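You operate a simulated robot arm through the tools that you are given. There is no shell and no other tool.

Carry out the task below with a simulated robot arm. There is one attempt and no reset: what you move stays moved.

JOB
Put things in order on the top of the green bench. At the end: the green label clip (marked "TOWER") stands where the white label clip (marked "FIELD") stood; the white label clip stands where the yellow label clip (marked "GATE") stood; the purple tag (marked "STAIR") stands where the green label clip stood; the yellow label clip stands on top of the yellow dome of the gate beacon; whatever was shut is shut again. Leave all else as you found it, and nothing knocked over.

Only the result counts: the job must be done as asked and must still hold three seconds after the hand-in. Knocking over, shifting, dropping, spilling or breaking anything else fails it.

ROBOT AND FRAMES
A 7-joint arm with a two-finger gripper, fixed in place. Base frame: the origin is at the foot of the arm, x ahead of it, y to its left, z up; the work surface is at about z = 0. Lengths are in mm, angles in rad, forces in N, time in s.
With the tool pointing down near the work surface it reaches from about 160 to 380 mm from the base axis. Its first joint turns from -1.257 to 1.257 rad. Payload 0.6 kg.
The tool frame sits at the grasp point between the pads (the TCP): z along the fingers, y along the line on which they close. The tips reach 22 mm beyond it. Largest opening 92 mm; the body of the gripper starts 65 mm behind the TCP.
Orientation is that of the tool frame in the base frame, as a unit quaternion [w, x, y, z]. With the fingers straight down and closing along the base's y, the tool's x points along the base's -x, its y along +y and its z along -z.

CONTROLS
- The arm moves only by the tool apply_moves. Its argument "commands" is a list of rows, each an object of numbers (a shift or turn left out is 0, a gripper value left out holds the last): "ax", "ay", "az": the turn, a rotation vector about the tool's x, y, z in units of 4 degrees (1.0 is 4 degrees); "dx", "dy", "dz": the shift along the tool's x, y, z in units of 40 mm (1.0 is 40 mm); "claw": the closure, from 0 (fully open) to 1 (shut). In form: [{"ax": .., "ay": .., "az": .., "dx": .., "dy": .., "dz": .., "claw": ..}, ...]. A call has 1 to 20 rows; each row shifts and turns the commanded pose from where the row before left it, along the tool's axes as they then stand. A call with a number of a shift or a turn outside -1 to 1 is refused whole. Rows are played at 5 a second. More than 50 mm and 0.15 rad between two rows, or a gripper value outside its range, and nothing of the call is played. Where a pose cannot be reached the arm comes as near as it can. A force on the tool above 40 N (or 10 N above the force at the start of the call, whichever is more), or a blocked arm, ends the call early, and 0.2 s more pass. Each finger halts on what it meets, pressing with about 23 N; the grip force reading is that of the motor and also rises with nothing between the fingers. The clock runs only during rows and for 0.2 s after the last one: add rows that do not move to give the fingers time. The reply holds the time, the measured pose of the TCP, the force on the tool along the base axes, the opening and the grip force, in the units named above and with some noise, with the torque about the TCP (base axes, N m) and any sound that the robot's microphone picked up.
- Cameras (640 x 400 px; columns grow to the right, rows downward): "scene" is fixed at [51.3, -270.9, 401.7]; the picture's right is [0.80, -0.59, 0.00], its down [-0.36, -0.48, -0.80] and it looks along [0.48, 0.64, -0.60] (base axes); focal length 224 px, centre (320, 200). "wrist" rides on the gripper at [71, 19, -102] in the tool frame; the picture's right is [-0.26, 0.97, 0.00], its down [-0.75, -0.20, -0.63] and it looks along [-0.60, -0.16, 0.78] (tool axes); focal length 280 px, centre (320, 200). There is no depth. A picture from a camera that has moved, and an enlarged one, comes with that camera's place and axes in the base frame and with its lens.
- snapshot(camera): a new picture of that camera. No time passes.
- zoom(camera, box): a new picture of the part [left, top, right, bottom] of that camera's present view, enlarged. No time passes.
- job_done(): hands the job in; it is judged then, once.

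Places have to be worked out from the pictures, the camera data and where the tool is seen. Open the gripper and draw the arm clear of the work before you hand the job in, unless the task says otherwise.

The tools are called after "Emit:" as a command line: name --argument value ..., lists and objects as JSON in quotes. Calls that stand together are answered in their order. apply_moves: Moves the arm, as the interface text tells. Its arguments: {"type":"object","properties":{"commands":{"type":"array"}},"required":["commands"]} The other tools are called the same way: snapshot (camera) takes a picture; zoom (camera, box) takes an enlarged picture of a part of a camera's view; job_done () hands the job in.

At the start:

```text
clock: 0.0
tool_pos: [186.5, 148.0, 230.6]
tcp_rot: [0.0, 0.001, 1.0, 0.0]
force: [0.6, 0.5, 0.5]
moment: [0.0, 0.02, 0.01]
gripper_width: 92.1
gripper_force: 0.1
```

scene: 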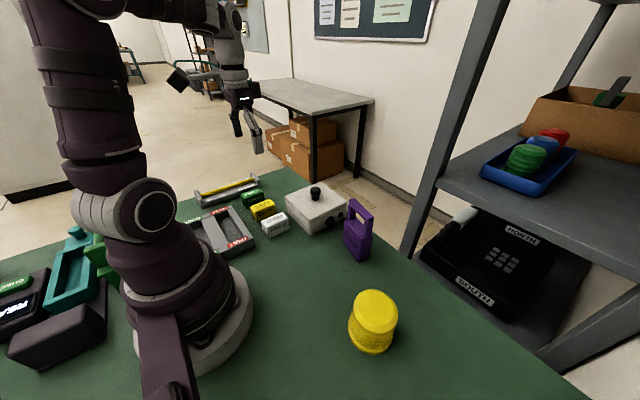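
wrist: 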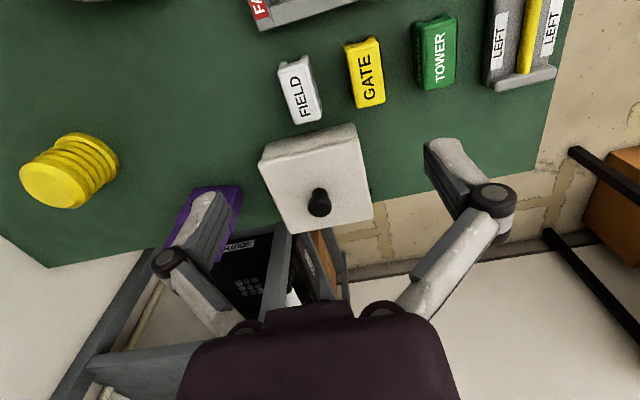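

I start by looking more closely at the bench from both cameras to identify the clips, tag, beacon and whatever is shut.

Emit:
zoom --camera "scene" --box '[160, 150, 420, 312]'

Emit:
zoom --camera "wrist" --box '[240, 0, 580, 212]'

Emit:
zoom --camera "scene" --box '[0, 200, 320, 400]'

Emit:
zoom --camera "scene" --box '[400, 60, 640, 330]'

```text
2.46 times, centred on (290, 231) of scene
camera zoom: at [51.3, -270.9, 401.7], right [0.8, -0.59, 0.0], down [-0.36, -0.48, -0.8], along [0.48, 0.64, -0.6], focal length 550 px, centre (394, 124)
```

zoom: 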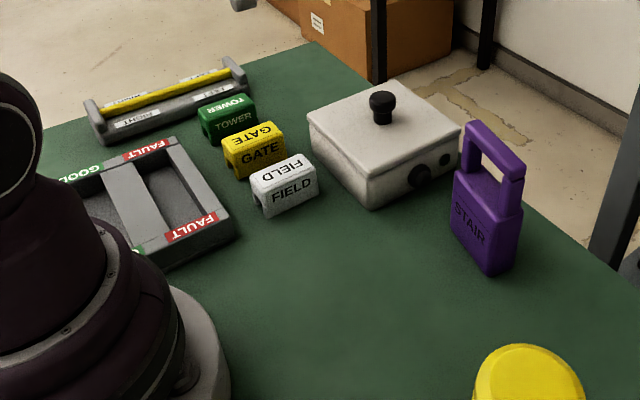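

```text
1.88 times, centred on (410, 106) of wrist
camera zoom: at [114.7, 167.5, 330.2], right [0.26, 0.97, 0.0], down [0.75, -0.2, 0.63], along [0.6, -0.16, -0.78], focal length 528 px, centre (151, 377)
```

zoom: 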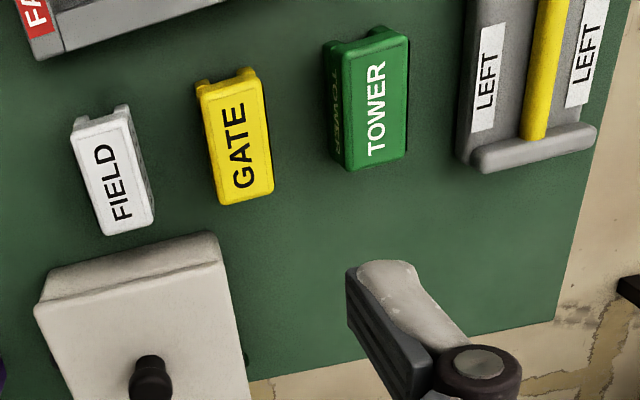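

```text
2.00 times, centred on (160, 300) of scene
camera zoom: at [51.3, -270.9, 401.7], right [0.8, -0.59, 0.0], down [-0.36, -0.48, -0.8], along [0.48, 0.64, -0.6], focal length 447 px, centre (640, 0)
```

zoom: 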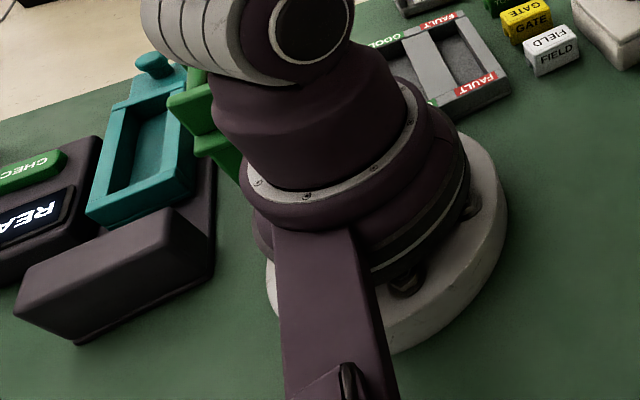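

```text
1.48 times, centred on (520, 195) of scene
camera zoom: at [51.3, -270.9, 401.7], right [0.8, -0.59, 0.0], down [-0.36, -0.48, -0.8], along [0.48, 0.64, -0.6], focal length 331 px, centre (24, 207)
```

zoom: 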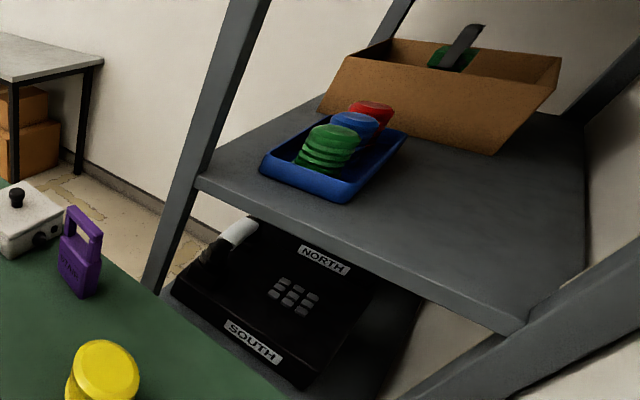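

I look closely at the yellow object, the white box and the purple tag.

Emit:
zoom --camera "scene" --box '[320, 270, 430, 370]'

Emit:
zoom --camera "wrist" --box '[0, 110, 160, 230]'

Emit:
zoom --camera "scene" --box '[270, 170, 390, 270]'

Emit:
zoom --camera "wrist" --box '[230, 110, 390, 250]'

```text
4.00 times, centred on (375, 320) of scene
camera zoom: at [51.3, -270.9, 401.7], right [0.8, -0.59, 0.0], down [-0.36, -0.48, -0.8], along [0.48, 0.64, -0.6], focal length 894 px, centre (100, -280)
```

zoom: 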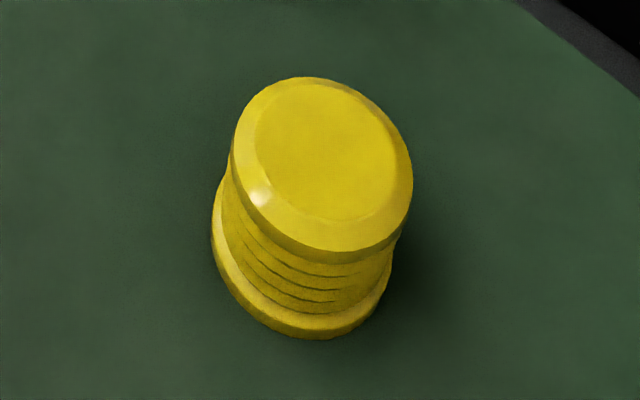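

```text
3.33 times, centred on (80, 170) of wrist
camera zoom: at [114.7, 167.5, 330.2], right [0.26, 0.97, 0.0], down [0.75, -0.2, 0.63], along [0.6, -0.16, -0.78], focal length 935 px, centre (1120, 300)
```

zoom: 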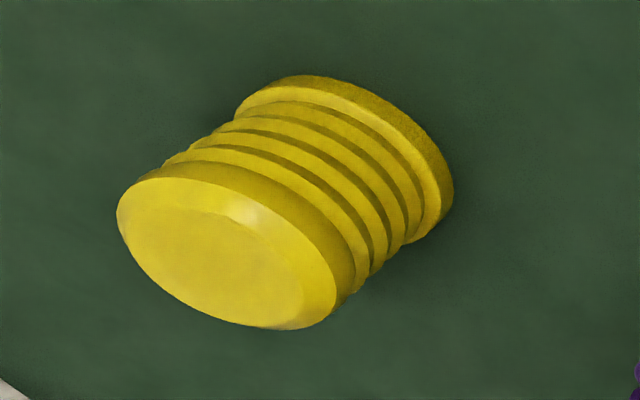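

```text
4.00 times, centred on (330, 220) of scene
camera zoom: at [51.3, -270.9, 401.7], right [0.8, -0.59, 0.0], down [-0.36, -0.48, -0.8], along [0.48, 0.64, -0.6], focal length 894 px, centre (280, 120)
```

zoom: 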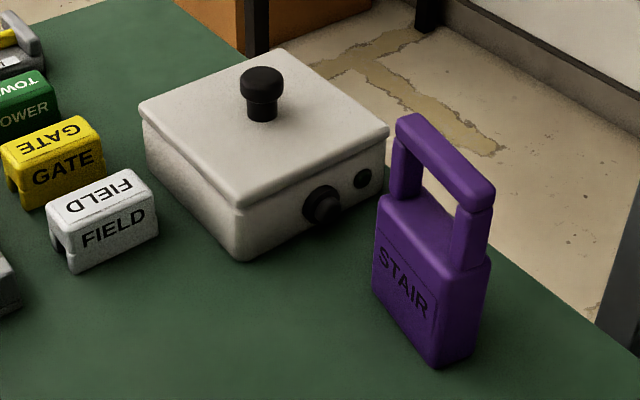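

```text
2.86 times, centred on (310, 180) of wrist
camera zoom: at [114.7, 167.5, 330.2], right [0.26, 0.97, 0.0], down [0.75, -0.2, 0.63], along [0.6, -0.16, -0.78], focal length 801 px, centre (349, 257)
```

zoom: 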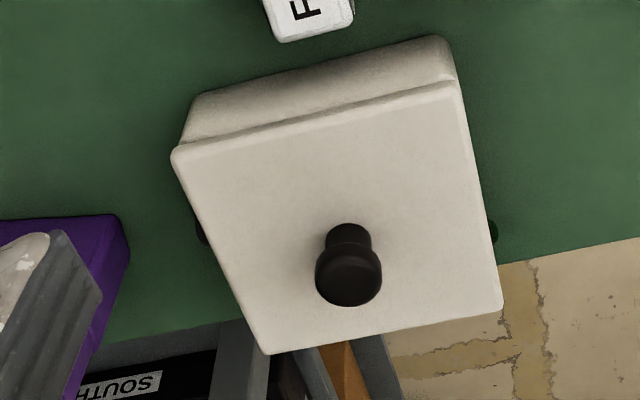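

The yellow ribbed thing (about x 215, y −188) looks like a beacon with a domed top, and the white box has a lid with a knob. I raise the arm and move toward the middle to look at the workspace from above before touching anything.

Emit:
apply_moves --commands '[{"dz": -0.9}, {"dz": -0.9}, {"dy": -0.9}, {"dy": -0.9}, {"dy": -0.9}, {"dy": -0.9}, {}]'

```text
clock: 1.6
tool_pos: [185.4, 3.5, 302.1]
tcp_rot: [0.0, 0.0, 1.0, 0.0]
force: [-0.5, 0.9, 0.0]
moment: [0.01, 0.02, -0.02]
gripper_width: 91.7
gripper_force: 0.1
```

The arm is now at about (185, 4, 302). I take fresh pictures from both cameras.

Emit:
snapshot --camera "wrist"

Emit:
snapshot --camera "scene"

```text
taken
camera wrist: at [114.0, 22.2, 402.3], right [0.26, 0.97, 0.0], down [0.75, -0.2, 0.62], along [0.6, -0.16, -0.78], focal length 280 px, centre (320, 200)
```

wrist: 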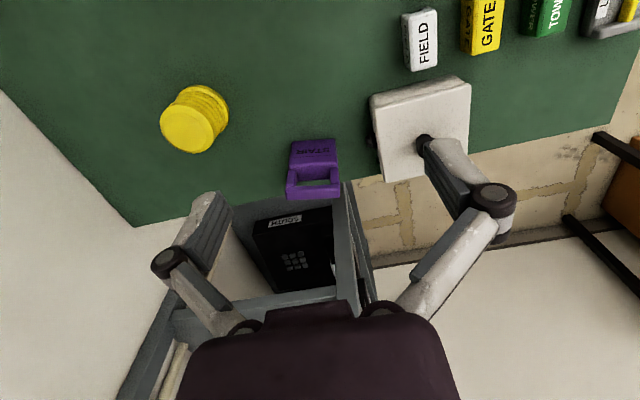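

```text
taken
```

scene: 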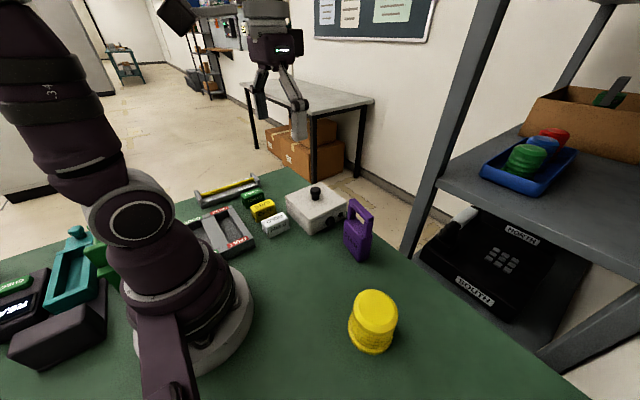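

The beacon-like yellow item is in clear view. I move the gripper over beside it (staying well clear) to look at it closely for markings.

Emit:
apply_moves --commands '[{"dy": -1, "dx": 0.4}, {"dy": -1, "dx": 0.4}, {"dy": -1, "dx": 0.4}, {"dy": -1, "dx": 0.4}, {"dz": 0.9, "dx": 0.2}, {"dz": 0.9}, {}]'

Emit:
snapshot --camera "wrist"

Emit:
snapshot --camera "scene"

```text
clock: 3.2
tool_pos: [115.9, -155.6, 229.2]
tcp_rot: [0.0, 0.0, 1.0, 0.0]
force: [-1.1, -0.4, -0.2]
moment: [-0.02, 0.0, -0.02]
gripper_width: 91.9
gripper_force: 0.1
out of reach, approached as far as the arm can: row 5
```

```text
taken
camera wrist: at [43.3, -136.4, 330.4], right [0.26, 0.97, 0.0], down [0.75, -0.2, 0.62], along [0.6, -0.16, -0.78], focal length 280 px, centre (320, 200)
```

wrist: 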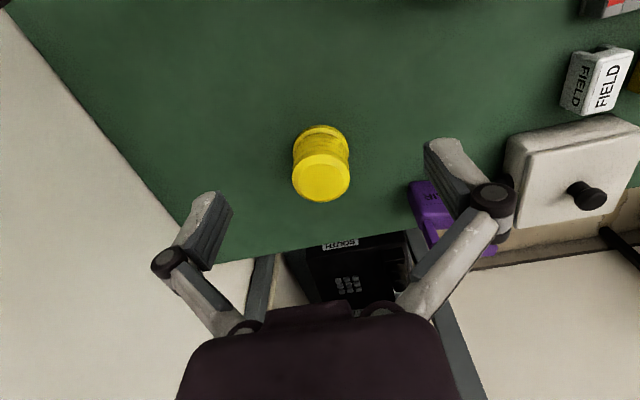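

```text
taken
```

scene: 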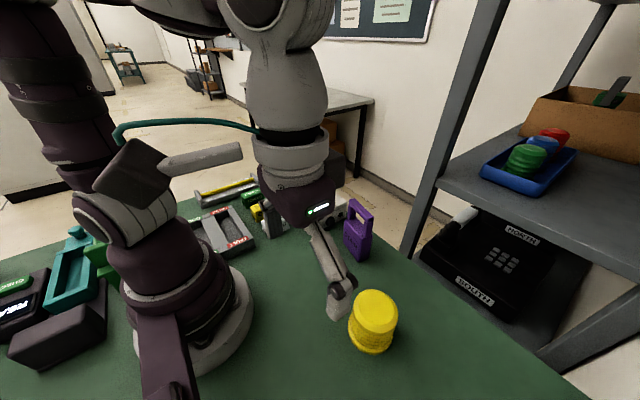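

Emit:
zoom --camera "wrist" --box '[270, 105, 380, 215]'

Emit:
zoom --camera "wrist" --box '[400, 20, 640, 260]'

```text
3.64 times, centred on (325, 160) of wrist
camera zoom: at [43.3, -136.4, 330.4], right [0.26, 0.97, 0.0], down [0.75, -0.2, 0.62], along [0.6, -0.16, -0.78], focal length 1020 px, centre (302, 346)
```

zoom: 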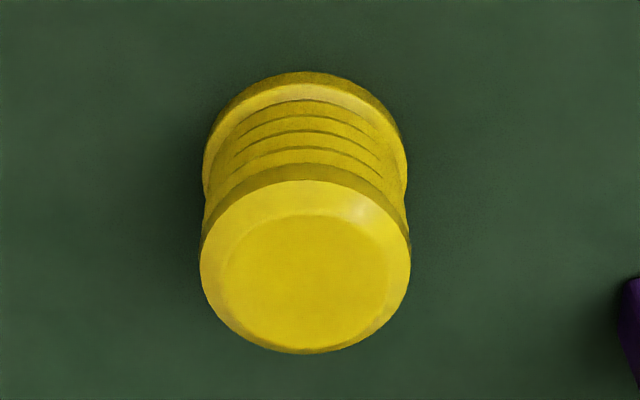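

```text
1.67 times, centred on (520, 140) of wrist
camera zoom: at [43.3, -136.4, 330.4], right [0.26, 0.97, 0.0], down [0.75, -0.2, 0.62], along [0.6, -0.16, -0.78], focal length 467 px, centre (-13, 300)
```

zoom: 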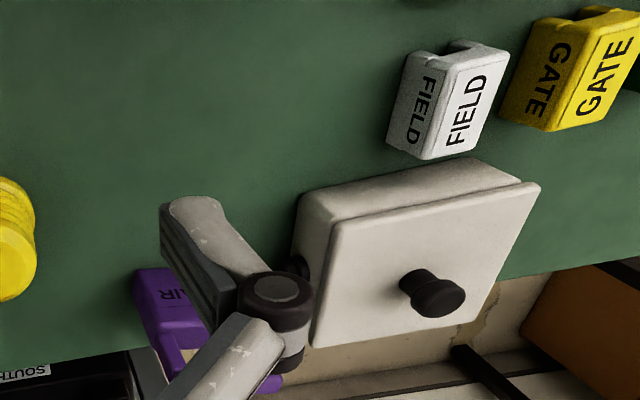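

The yellow item carries no text on this side. I compare it with the coloured discs on the shelf tray, which look similar.

Emit:
zoom --camera "scene" --box '[470, 60, 640, 210]'

Emit:
zoom --camera "scene" --box '[410, 190, 560, 330]'

Emit:
zoom --camera "scene" --box '[0, 0, 240, 200]'

Emit:
zoom --camera "scene" --box '[0, 210, 150, 380]'

```text
2.67 times, centred on (555, 135) of scene
camera zoom: at [51.3, -270.9, 401.7], right [0.8, -0.59, 0.0], down [-0.36, -0.48, -0.8], along [0.48, 0.64, -0.6], focal length 596 px, centre (-307, 373)
```

zoom: 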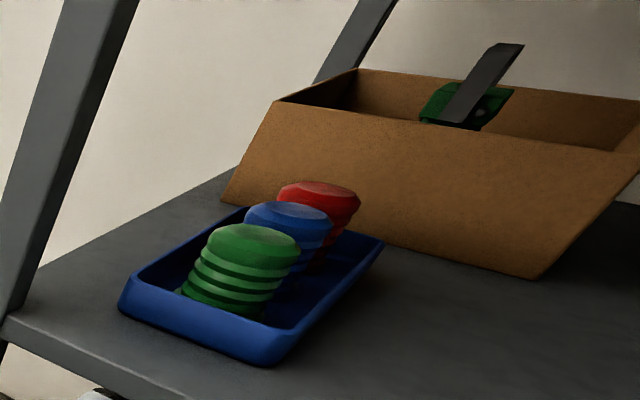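

```text
2.86 times, centred on (485, 260) of scene
camera zoom: at [51.3, -270.9, 401.7], right [0.8, -0.59, 0.0], down [-0.36, -0.48, -0.8], along [0.48, 0.64, -0.6], focal length 639 px, centre (-151, 29)
```

zoom: 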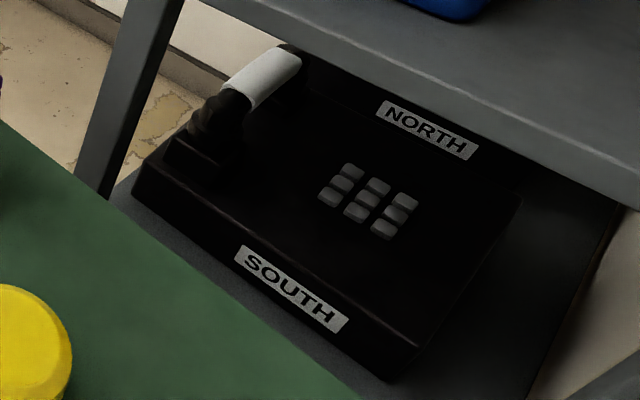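

```text
2.00 times, centred on (120, 100) of scene
camera zoom: at [51.3, -270.9, 401.7], right [0.8, -0.59, 0.0], down [-0.36, -0.48, -0.8], along [0.48, 0.64, -0.6], focal length 447 px, centre (720, 400)
```

zoom: 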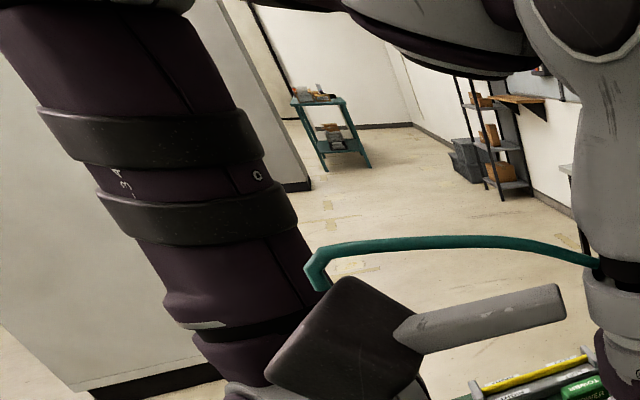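

```text
2.35 times, centred on (75, 295) of scene
camera zoom: at [51.3, -270.9, 401.7], right [0.8, -0.59, 0.0], down [-0.36, -0.48, -0.8], along [0.48, 0.64, -0.6], focal length 526 px, centre (896, -24)
```

zoom: 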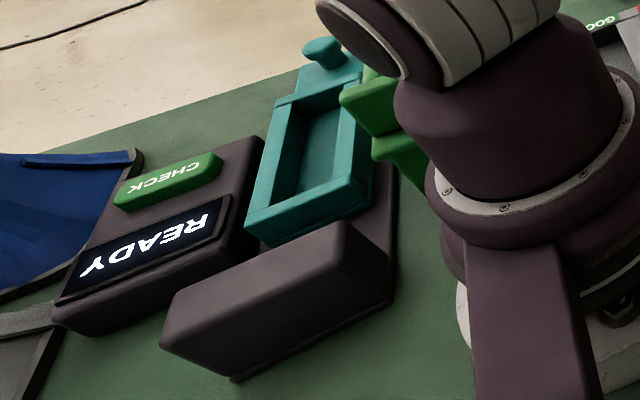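

The shelf tray holds the same kind of ribbed beacon domes in green, blue and red, so the yellow ribbed thing on the bench is the beacon's yellow dome. Next I move back over the middle and look at the tag and the clips from a good angle.

Emit:
apply_moves --commands '[{"dx": -0.8, "dy": 0.6}, {"dx": -0.8, "dy": 0.9}, {"dy": 1}, {"dy": 1}, {}]'

Emit:
snapshot --camera "wrist"

```text
clock: 4.4
tool_pos: [178.0, -14.8, 230.2]
tcp_rot: [0.0, 0.0, 1.0, 0.0]
force: [0.5, -0.3, 0.4]
moment: [-0.01, -0.01, 0.01]
gripper_width: 91.9
gripper_force: 0.1
```

```text
taken
camera wrist: at [106.5, 4.1, 329.4], right [0.26, 0.97, 0.0], down [0.75, -0.2, 0.63], along [0.6, -0.16, -0.78], focal length 280 px, centre (320, 200)
```

wrist: 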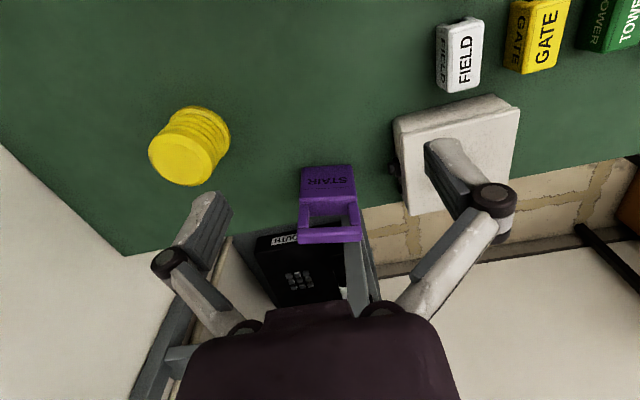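

Emit:
zoom --camera "wrist" --box '[270, 140, 390, 260]'

Emit:
zoom --camera "scene" --box '[330, 185, 390, 270]'

Emit:
zoom --camera "wrist" --box '[420, 0, 640, 130]'

Emit:
zoom --camera "scene" --box '[180, 165, 310, 265]'

```text
3.33 times, centred on (330, 200) of wrist
camera zoom: at [106.5, 4.1, 329.4], right [0.26, 0.97, 0.0], down [0.75, -0.2, 0.63], along [0.6, -0.16, -0.78], focal length 935 px, centre (287, 200)
```

zoom: 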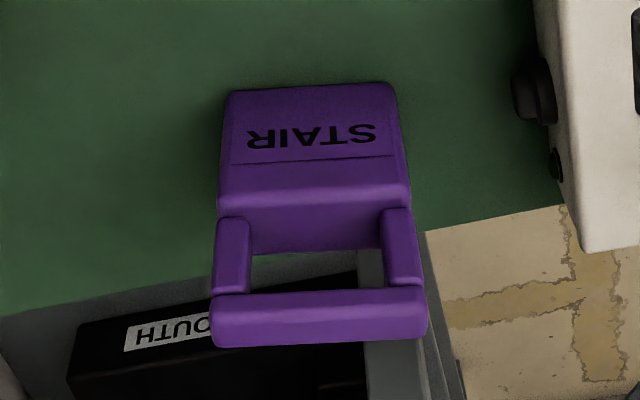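

```text
4.71 times, centred on (360, 228) of scene
camera zoom: at [51.3, -270.9, 401.7], right [0.8, -0.59, 0.0], down [-0.36, -0.48, -0.8], along [0.48, 0.64, -0.6], focal length 1052 px, centre (132, 71)
```

zoom: 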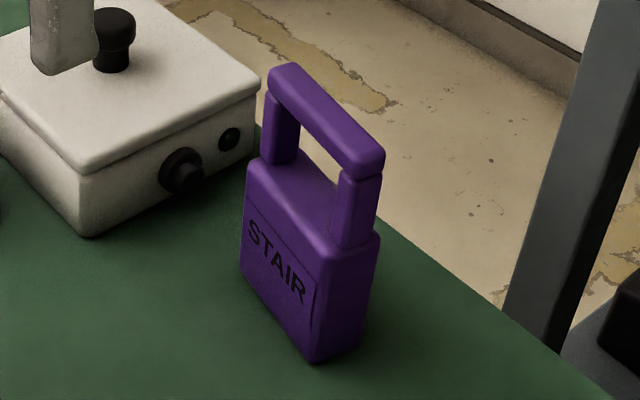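

```text
2.91 times, centred on (530, 65) of wrist
camera zoom: at [106.5, 4.1, 329.4], right [0.26, 0.97, 0.0], down [0.75, -0.2, 0.63], along [0.6, -0.16, -0.78], focal length 816 px, centre (-291, 593)
```

zoom: 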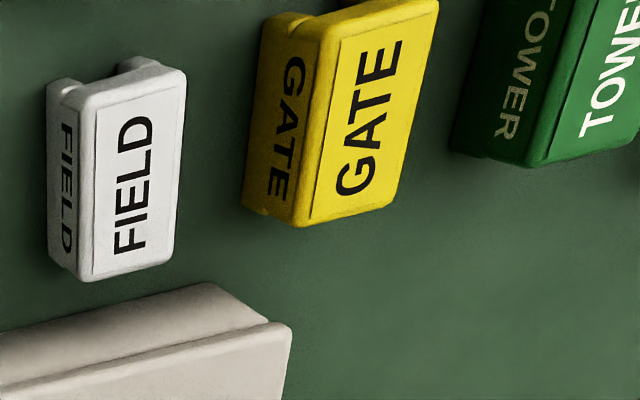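

```text
4.00 times, centred on (245, 215) of scene
camera zoom: at [51.3, -270.9, 401.7], right [0.8, -0.59, 0.0], down [-0.36, -0.48, -0.8], along [0.48, 0.64, -0.6], focal length 894 px, centre (620, 140)
```

zoom: 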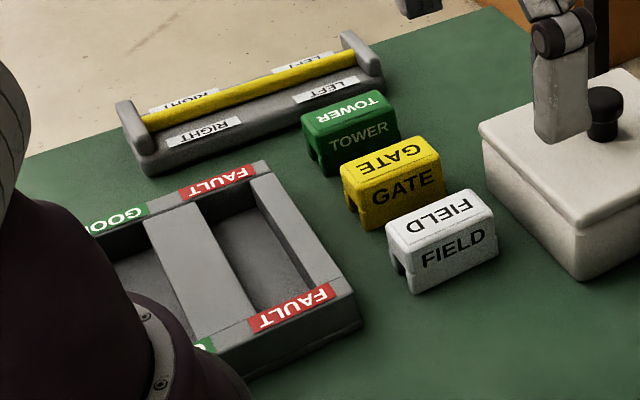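

The tag is a tall padlock shape with its base near (315, −43), and the clips stand about 70–75 mm apart near x≈203 (FIELD y≈125, GATE y≈194, TOWER y≈268). I move to look down on the clips for a more exact measurement.

Emit:
apply_moves --commands '[{"dy": 1}, {"dy": 1}, {"dy": 1}, {"dy": 1, "dx": 0.4}, {"dy": 1, "dx": 0.4}, {}]'

Emit:
snapshot --camera "wrist"

```text
clock: 5.8
tool_pos: [145.3, 183.9, 231.1]
tcp_rot: [0.0, -0.001, 1.0, 0.0]
force: [-0.3, 0.4, 0.1]
moment: [-0.01, 0.02, 0.0]
gripper_width: 92.1
gripper_force: 0.1
```

```text
taken
camera wrist: at [73.8, 203.3, 331.0], right [0.26, 0.96, 0.0], down [0.75, -0.2, 0.63], along [0.6, -0.16, -0.78], focal length 280 px, centre (320, 200)
```

wrist: 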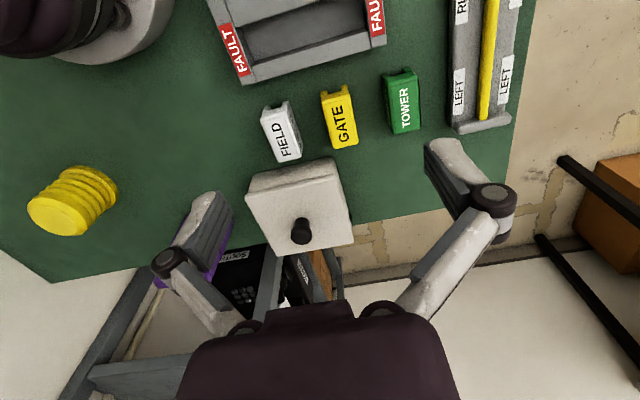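

Emit:
zoom --camera "wrist" --box '[250, 60, 430, 170]'

Emit:
zoom --camera "wrist" --box '[0, 0, 180, 112]'

Emit:
zoom --camera "wrist" --box '[190, 0, 550, 140]'

```text
3.56 times, centred on (340, 115) of wrist
camera zoom: at [73.8, 203.3, 331.0], right [0.26, 0.96, 0.0], down [0.75, -0.2, 0.63], along [0.6, -0.16, -0.78], focal length 997 px, centre (249, 502)
```

zoom: 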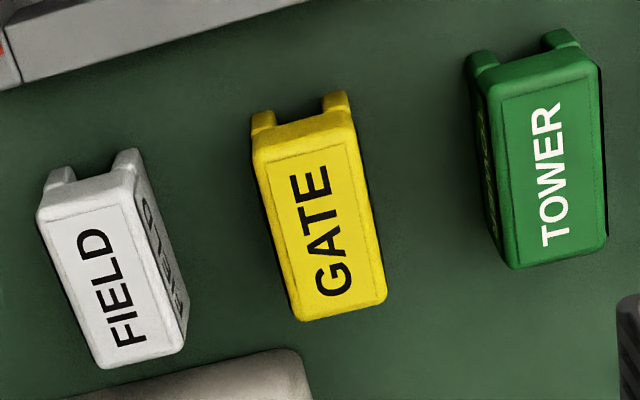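

```text
3.56 times, centred on (90, 56) of wrist
camera zoom: at [73.8, 203.3, 331.0], right [0.26, 0.96, 0.0], down [0.75, -0.2, 0.63], along [0.6, -0.16, -0.78], focal length 997 px, centre (1138, 712)
```

zoom: 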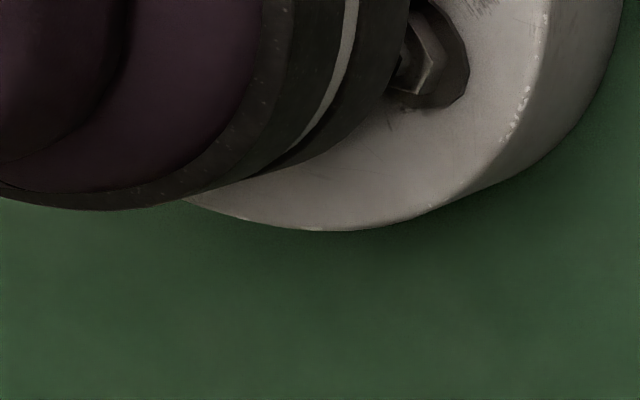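

```text
1.78 times, centred on (370, 70) of wrist
camera zoom: at [73.8, 203.3, 331.0], right [0.26, 0.96, 0.0], down [0.75, -0.2, 0.63], along [0.6, -0.16, -0.78], focal length 498 px, centre (231, 431)
```

zoom: 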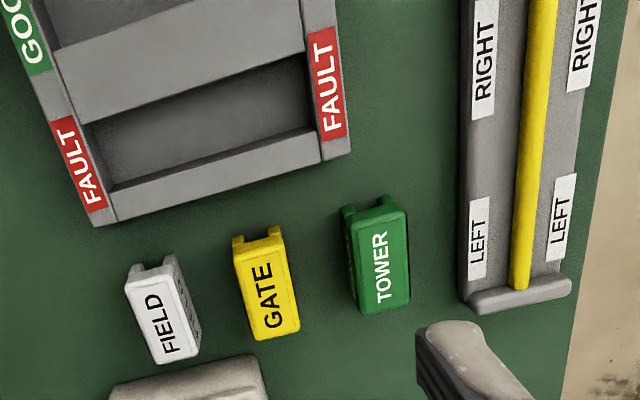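

From two wrist poses I get clips about 60×30×35 mm, all aligned with x: FIELD (203, 123.5), GATE (202.5, 193), TOWER (203, 263); the beacon centre is about (215.5, −182) with a flat top near z 75. I first go above the GATE clip with the fingers narrowed to about 50 mm so that they fit between the neighbours.

Emit:
apply_moves --commands '[{"dx": -0.3575, "dy": 0.057, "dz": 0.5, "claw": 0.457}, {"dx": -0.3575, "dy": 0.057, "dz": 0.5}, {"dx": -0.3575, "dy": 0.057, "dz": 0.6}, {"dx": -0.3575, "dy": 0.057, "dz": 0.6}, {}, {}]'

Emit:
snapshot --camera "wrist"

Emit:
snapshot --camera "scene"

```text
clock: 7.2
tool_pos: [203.1, 193.6, 142.4]
tcp_rot: [0.0, 0.001, 1.0, 0.001]
force: [0.5, 0.0, -0.2]
moment: [-0.02, -0.03, 0.0]
gripper_width: 50.0
gripper_force: 0.0
```

```text
taken
camera wrist: at [131.3, 212.5, 242.3], right [0.26, 0.97, 0.0], down [0.75, -0.2, 0.63], along [0.6, -0.16, -0.78], focal length 280 px, centre (320, 200)
```

wrist: 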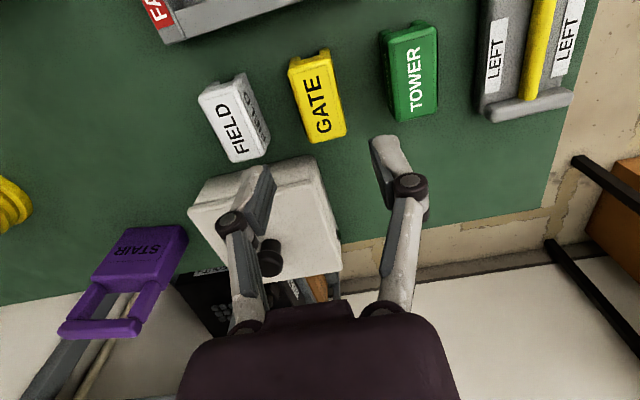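

```text
taken
```

scene: 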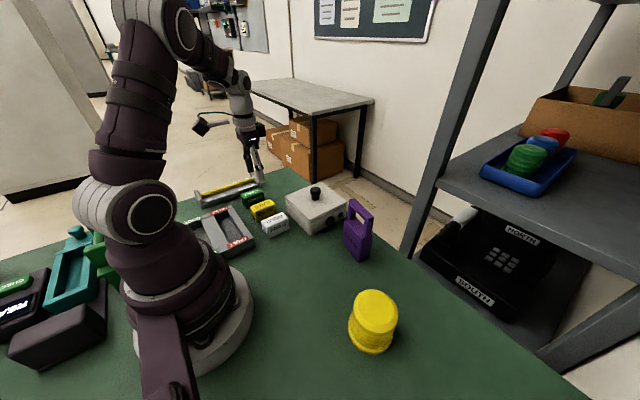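

The fingers hang above GATE with 50 mm opening. I zoom to verify the GATE centre and the gaps from this closer pose.

Emit:
zoom --camera "wrist" --box '[180, 10, 460, 185]'

Emit:
zoom --camera "wrist" --box '[40, 200, 220, 360]'

```text
2.29 times, centred on (320, 98) of wrist
camera zoom: at [131.3, 212.5, 242.3], right [0.26, 0.97, 0.0], down [0.75, -0.2, 0.63], along [0.6, -0.16, -0.78], focal length 641 px, centre (320, 434)
```

zoom: 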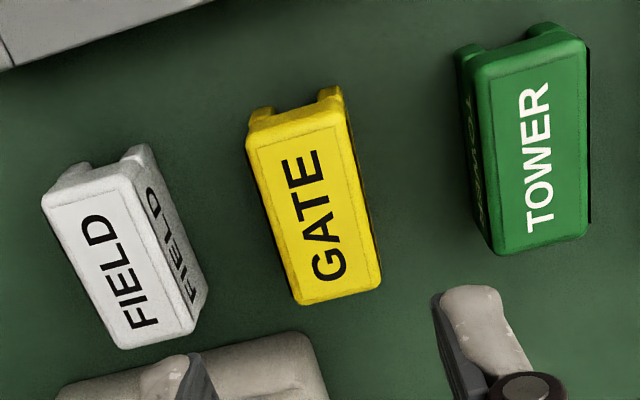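

```text
2.50 times, centred on (130, 280) of wrist
camera zoom: at [131.3, 212.5, 242.3], right [0.26, 0.97, 0.0], down [0.75, -0.2, 0.63], along [0.6, -0.16, -0.78], focal length 701 px, centre (795, 0)
```

zoom: 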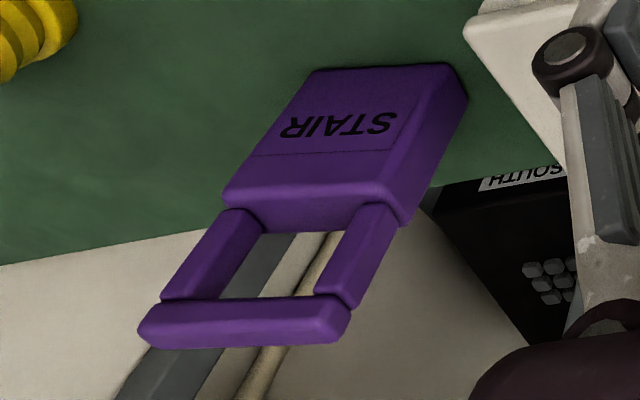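

GATE centre confirmed at about (201.5–202.5, 193). I descend to TCP z≈27 (tips 5 mm above the bench) and close on the clip.

Emit:
apply_moves --commands '[{"dz": 0.7}, {"dz": 0.7}, {"dz": 0.6}, {"dz": 0.5}, {"dz": 0.38}, {}, {}]'

Emit:
snapshot --camera "wrist"

Emit:
zoom --camera "scene" --box '[200, 150, 320, 260]'

```text
clock: 8.8
tool_pos: [203.2, 193.5, 27.2]
tcp_rot: [0.001, 0.001, 1.0, 0.0]
force: [-0.4, 0.2, 0.6]
moment: [0.01, 0.02, -0.01]
gripper_width: 49.8
gripper_force: 0.1
```

```text
taken
camera wrist: at [131.7, 213.2, 127.3], right [0.26, 0.97, 0.0], down [0.75, -0.2, 0.63], along [0.6, -0.16, -0.78], focal length 280 px, centre (320, 200)
```

wrist: 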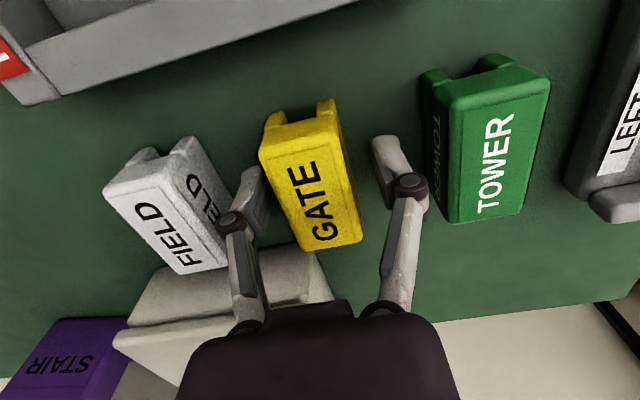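

```text
3.64 times, centred on (260, 205) of scene
camera zoom: at [51.3, -270.9, 401.7], right [0.8, -0.59, 0.0], down [-0.36, -0.48, -0.8], along [0.48, 0.64, -0.6], focal length 813 px, centre (538, 182)
```

zoom: 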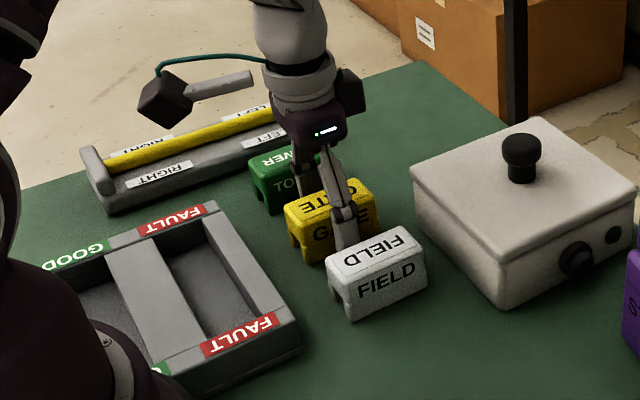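

The fingers straddle GATE with clear gaps on both sides. I close the gripper.

Emit:
apply_moves --commands '[{"claw": 1}, {}, {}, {}, {}]'

```text
clock: 10.0
tool_pos: [203.7, 193.8, 26.1]
tcp_rot: [0.0, 0.0, 1.0, 0.0]
force: [0.9, -0.4, 1.0]
moment: [0.01, -0.01, -0.03]
gripper_width: 30.9
gripper_force: 22.1
```

Held at 30.9 mm width with 22 N. I lift straight up slowly and check.

Emit:
apply_moves --commands '[{"dz": -0.3}, {"dz": -0.5}, {"dz": -0.6}, {"dz": -0.7}, {"dz": -0.7}, {"dz": -0.6}, {}]'

Emit:
snapshot --camera "wrist"

Emit:
snapshot --camera "scene"

```text
clock: 11.6
tool_pos: [203.8, 194.5, 163.1]
tcp_rot: [0.0, 0.0, 1.0, 0.0]
force: [-0.4, -0.4, -0.2]
moment: [-0.04, -0.03, -0.01]
gripper_width: 0.0
gripper_force: 23.0
```

```text
taken
camera wrist: at [131.7, 212.7, 263.4], right [0.26, 0.96, 0.0], down [0.75, -0.2, 0.62], along [0.6, -0.16, -0.78], focal length 280 px, centre (320, 200)
```

wrist: 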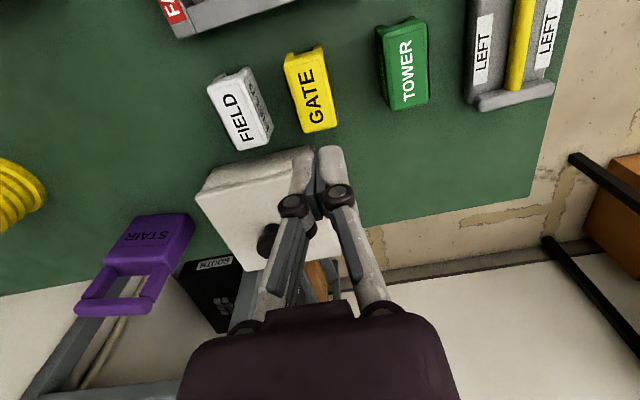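

```text
taken
```

scene: 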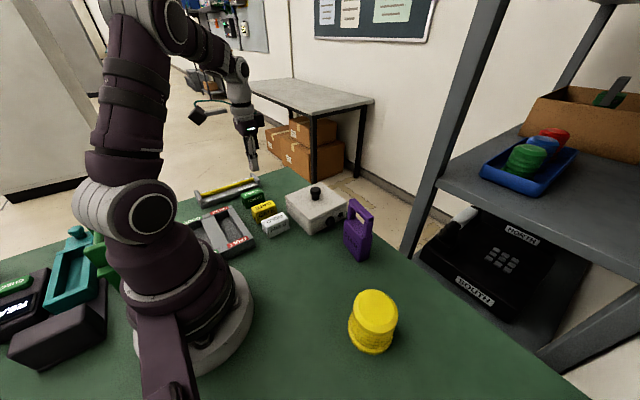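

The gripper came up empty (width 0): GATE slipped out and is still on the bench. I zoom to see whether it moved and why it slipped.

Emit:
zoom --camera "wrist" --box '[190, 10, 450, 170]'

Emit:
zoom --camera "scene" --box '[220, 175, 310, 245]'

```text
2.46 times, centred on (320, 90) of wrist
camera zoom: at [131.7, 212.7, 263.4], right [0.26, 0.96, 0.0], down [0.75, -0.2, 0.62], along [0.6, -0.16, -0.78], focal length 690 px, centre (320, 471)
```

zoom: 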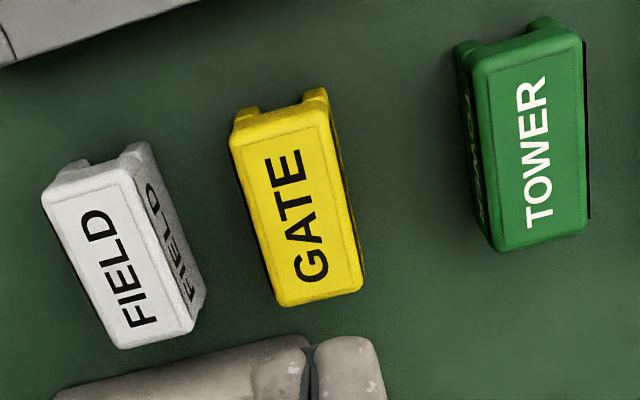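

```text
5.71 times, centred on (265, 210) of scene
camera zoom: at [51.3, -270.9, 401.7], right [0.8, -0.59, 0.0], down [-0.36, -0.48, -0.8], along [0.48, 0.64, -0.6], focal length 1277 px, centre (634, 143)
```

zoom: 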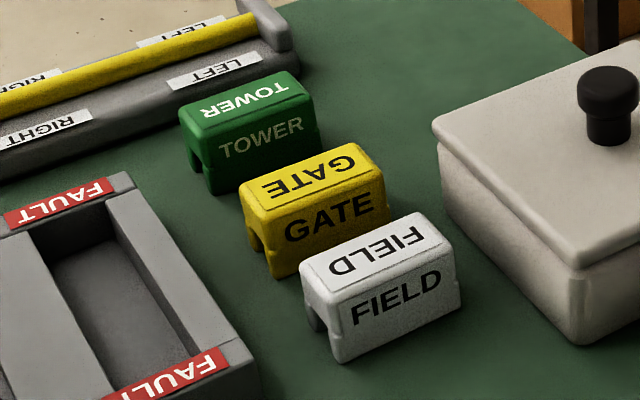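

GATE is still upright but shifted about 5 mm toward FIELD (now about (201.5, 187.5)); it seems either slippery or held down. I reopen to 50 mm above it and go back down centred, then I will lift in tiny steps while reading the forces.

Emit:
apply_moves --commands '[{"claw": 0.457, "dy": -0.175, "dx": 0.04}, {"dz": 0.6}, {"dz": 0.7}, {"dz": 0.7}, {"dz": 0.7}, {"dz": 0.4}, {"dz": 0.3}, {}]'

Emit:
snapshot --camera "wrist"

Emit:
zoom --camera "scene" --box '[220, 160, 310, 245]'

```text
clock: 13.4
tool_pos: [202.7, 186.8, 27.3]
tcp_rot: [0.0, 0.0, 1.0, -0.001]
force: [0.8, -0.3, 0.6]
moment: [0.0, -0.01, 0.0]
gripper_width: 49.8
gripper_force: 0.0
```

```text
taken
camera wrist: at [130.4, 205.8, 127.1], right [0.26, 0.97, 0.0], down [0.75, -0.2, 0.63], along [0.6, -0.16, -0.78], focal length 280 px, centre (320, 200)
```

wrist: 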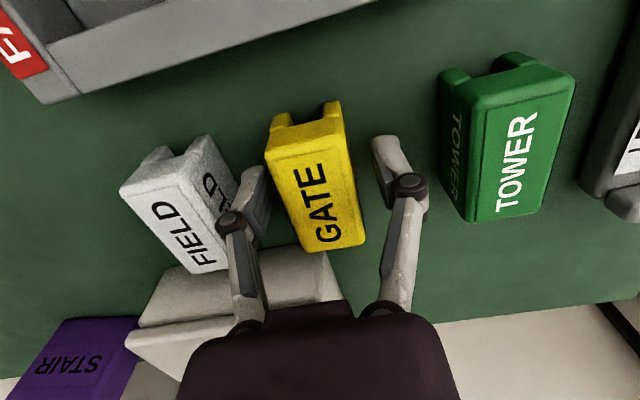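

```text
4.71 times, centred on (265, 202) of scene
camera zoom: at [51.3, -270.9, 401.7], right [0.8, -0.59, 0.0], down [-0.36, -0.48, -0.8], along [0.48, 0.64, -0.6], focal length 1052 px, centre (579, 188)
```

zoom: 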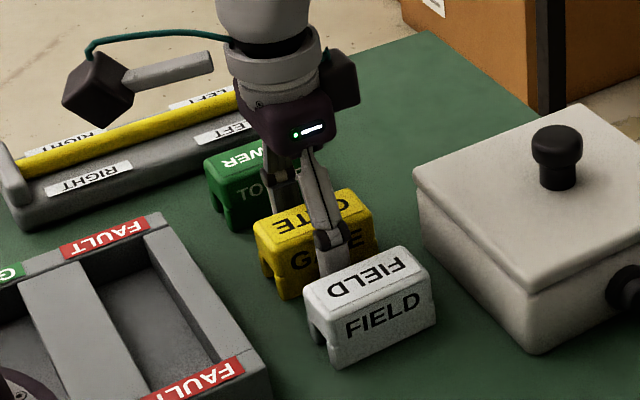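

The fingers straddle GATE again. I lower 3 mm for fuller pad contact, close, and read the forces.

Emit:
apply_moves --commands '[{"dz": 0.075}, {"claw": 1}, {}, {}, {}, {}, {}]'

Emit:
snapshot --camera "wrist"

```text
clock: 15.0
tool_pos: [201.7, 188.3, 24.2]
tcp_rot: [0.001, 0.0, 1.0, 0.0]
force: [0.5, 1.2, 4.0]
moment: [0.0, -0.02, -0.04]
gripper_width: 31.0
gripper_force: 22.8
```

```text
taken
camera wrist: at [130.5, 205.8, 124.2], right [0.26, 0.97, 0.0], down [0.75, -0.2, 0.63], along [0.6, -0.16, -0.78], focal length 280 px, centre (320, 200)
```

wrist: 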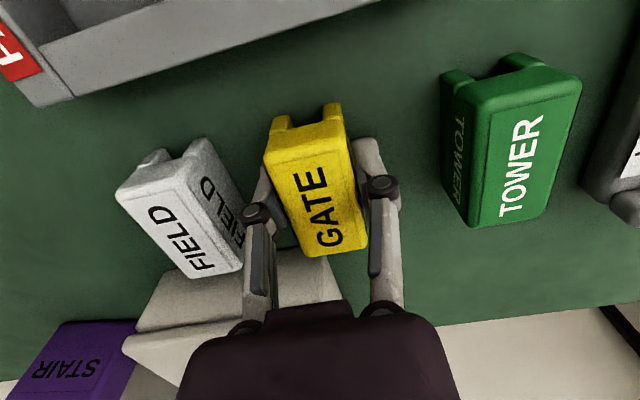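

The grip holds at 31 mm, with a small upward force of 4 N. I lift only about 2 mm and read again.

Emit:
apply_moves --commands '[{"dz": -0.025}, {"dz": -0.025}, {}]'

```text
clock: 15.8
tool_pos: [202.4, 186.5, 25.8]
tcp_rot: [0.001, -0.001, 1.0, 0.0]
force: [-0.2, 0.0, 0.1]
moment: [-0.03, 0.01, -0.02]
gripper_width: 30.8
gripper_force: 23.1
```

Emit:
apply_moves --commands '[{"dz": -0.05}, {"dz": -0.05}, {}]'

Emit:
zoom --camera "scene" --box '[220, 160, 310, 245]'

```text
clock: 16.6
tool_pos: [202.9, 185.9, 31.0]
tcp_rot: [0.0, 0.0, 1.0, -0.001]
force: [0.4, -0.1, -0.1]
moment: [-0.01, -0.01, -0.03]
gripper_width: 31.0
gripper_force: 23.3
```

```text
4.71 times, centred on (265, 202) of scene
camera zoom: at [51.3, -270.9, 401.7], right [0.8, -0.59, 0.0], down [-0.36, -0.48, -0.8], along [0.48, 0.64, -0.6], focal length 1052 px, centre (579, 188)
```

zoom: 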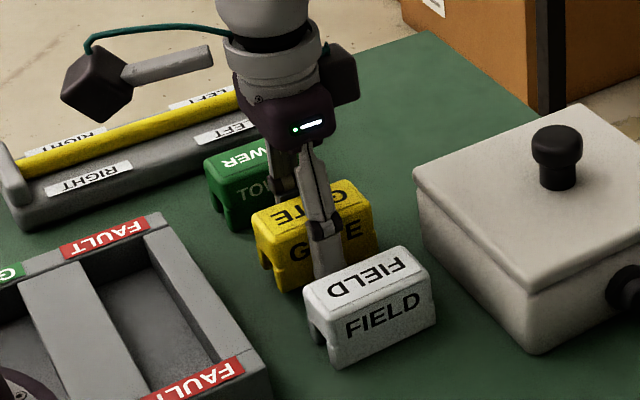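

GATE appears to rise with the gripper. I continue slowly in small steps.

Emit:
apply_moves --commands '[{"dz": -0.1}, {"dz": -0.1}, {"dz": -0.1}, {"dz": -0.1}, {}]'

Emit:
zoom --camera "scene" --box '[220, 160, 310, 245]'

Emit:
snapshot --camera "wrist"

```text
clock: 17.8
tool_pos: [202.1, 187.5, 46.6]
tcp_rot: [0.0, 0.001, 1.0, 0.0]
force: [-0.8, 0.2, -0.1]
moment: [0.01, -0.01, -0.01]
gripper_width: 30.9
gripper_force: 22.6
```

```text
4.71 times, centred on (265, 202) of scene
camera zoom: at [51.3, -270.9, 401.7], right [0.8, -0.59, 0.0], down [-0.36, -0.48, -0.8], along [0.48, 0.64, -0.6], focal length 1052 px, centre (579, 188)
```

zoom: 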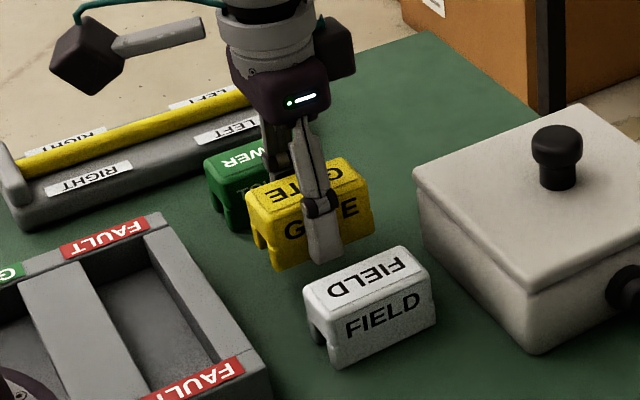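

```text
taken
camera wrist: at [130.3, 205.7, 145.6], right [0.26, 0.97, 0.0], down [0.75, -0.2, 0.63], along [0.6, -0.16, -0.78], focal length 280 px, centre (320, 200)
```

wrist: 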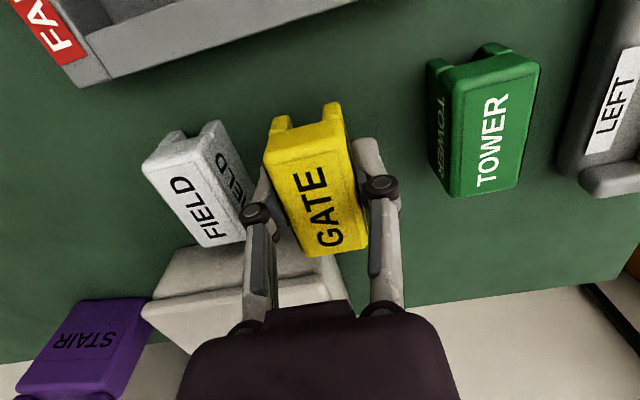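

GATE is lifted and stays fixed in the grip when moved slowly. I keep raising gently (6 mm per row).

Emit:
apply_moves --commands '[{"dz": -0.1}, {"dz": -0.12}, {"dz": -0.15}, {"dz": -0.15}, {"dz": -0.15}, {"dz": -0.15}, {"dz": -0.15}, {"dz": -0.15}, {"dz": -0.15}, {"dz": -0.15}, {"dz": -0.15}, {"dz": -0.15}, {"dz": -0.15}, {"dz": -0.15}, {"dz": -0.15}, {"dz": -0.15}, {"dz": -0.15}, {"dz": -0.12}, {"dz": -0.08}, {}]'

Emit:
snapshot --camera "wrist"

```text
clock: 22.0
tool_pos: [201.2, 187.1, 152.6]
tcp_rot: [0.0, 0.0, 1.0, 0.0]
force: [-0.3, -0.6, -0.5]
moment: [0.02, -0.03, 0.0]
gripper_width: 31.0
gripper_force: 23.1
```

```text
taken
camera wrist: at [130.3, 205.7, 252.6], right [0.26, 0.97, 0.0], down [0.75, -0.2, 0.63], along [0.6, -0.16, -0.78], focal length 280 px, centre (320, 200)
```

wrist: 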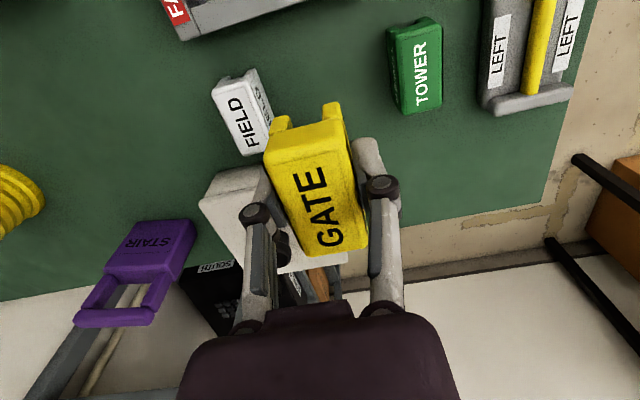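

GATE is held securely at z≈153. Now I carry it gently toward the beacon, first half.

Emit:
apply_moves --commands '[{"dy": -0.08}, {"dy": -0.14}, {"dy": -0.2}, {"dy": -0.25}, {"dy": -0.25}, {"dy": -0.25}, {"dy": -0.25}, {"dy": -0.25}, {"dy": -0.25}, {"dy": -0.25}, {"dy": -0.25}, {"dy": -0.25}, {"dy": -0.25}, {"dy": -0.25}, {"dy": -0.25}, {"dy": -0.25}, {"dy": -0.25}, {"dy": -0.25}, {"dy": -0.2}, {"dy": -0.1}]'

Emit:
apply_moves --commands '[{"dy": -0.1}, {"dy": -0.15}, {"dy": -0.2}, {"dy": -0.25}, {"dy": -0.25}, {"dy": -0.25}, {"dy": -0.25}, {"dy": -0.25}, {"dy": -0.25}, {"dy": -0.25}, {"dy": -0.25}, {"dy": -0.25}, {"dy": -0.25}, {"dy": -0.25}, {"dy": -0.25}, {"dy": -0.25}, {"dy": -0.25}, {"dy": -0.2}, {"dy": -0.1}, {}]'

Emit:
snapshot --camera "wrist"

Emit:
snapshot --camera "scene"

```text
clock: 26.2
tool_pos: [202.5, 8.0, 152.7]
tcp_rot: [0.001, -0.001, 1.0, 0.0]
force: [-0.2, -0.4, -1.1]
moment: [-0.03, 0.0, 0.0]
gripper_width: 31.2
gripper_force: 23.2
```

```text
clock: 30.4
tool_pos: [202.0, -161.2, 152.2]
tcp_rot: [0.0, 0.001, 1.0, 0.0]
force: [0.3, 0.3, -0.4]
moment: [0.01, 0.03, 0.0]
gripper_width: 30.8
gripper_force: 23.0
```

```text
taken
camera wrist: at [130.3, -143.1, 252.7], right [0.26, 0.97, 0.0], down [0.75, -0.2, 0.62], along [0.6, -0.16, -0.78], focal length 280 px, centre (320, 200)
```

wrist: 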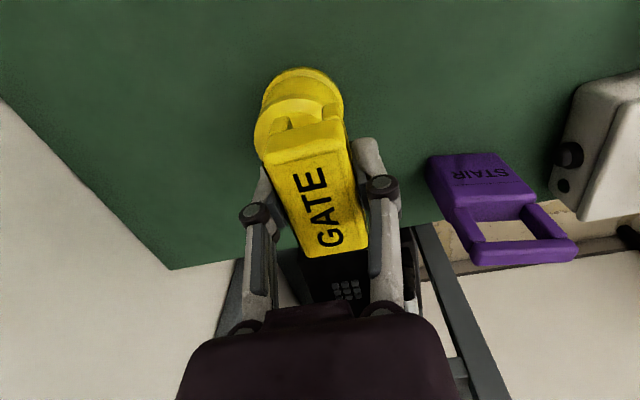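

```text
taken
```

scene: 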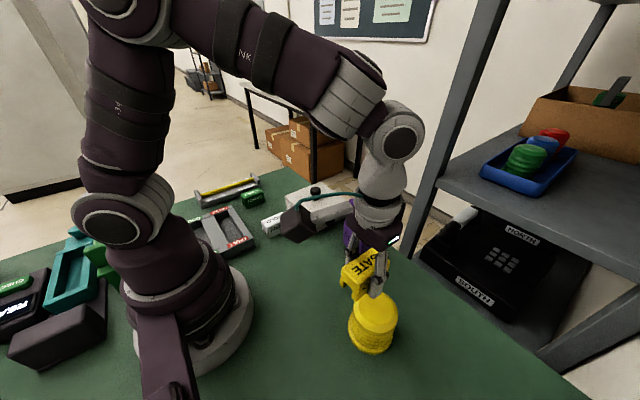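

GATE is still firmly held, near the beacon. I zoom to fix the beacon's centre more accurately before lowering.

Emit:
zoom --camera "wrist" --box '[220, 50, 400, 162]'

Emit:
zoom --camera "scene" --box '[310, 230, 440, 370]'

```text
3.56 times, centred on (310, 106) of wrist
camera zoom: at [130.3, -143.1, 252.7], right [0.26, 0.97, 0.0], down [0.75, -0.2, 0.62], along [0.6, -0.16, -0.78], focal length 997 px, centre (356, 534)
```

zoom: 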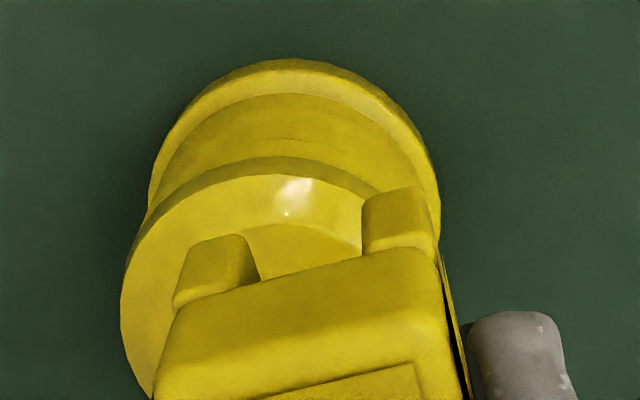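

```text
2.86 times, centred on (375, 300) of scene
camera zoom: at [51.3, -270.9, 401.7], right [0.8, -0.59, 0.0], down [-0.36, -0.48, -0.8], along [0.48, 0.64, -0.6], focal length 639 px, centre (163, -86)
```

zoom: 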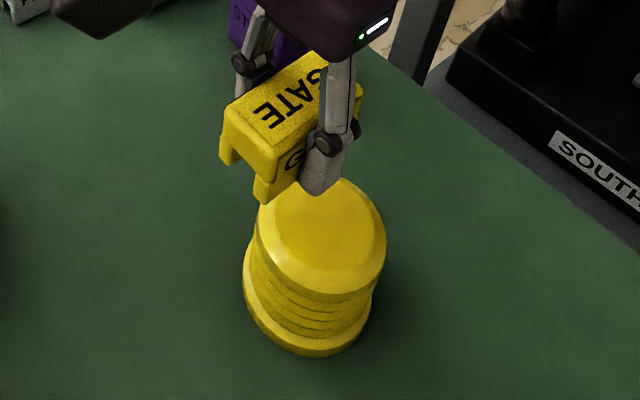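

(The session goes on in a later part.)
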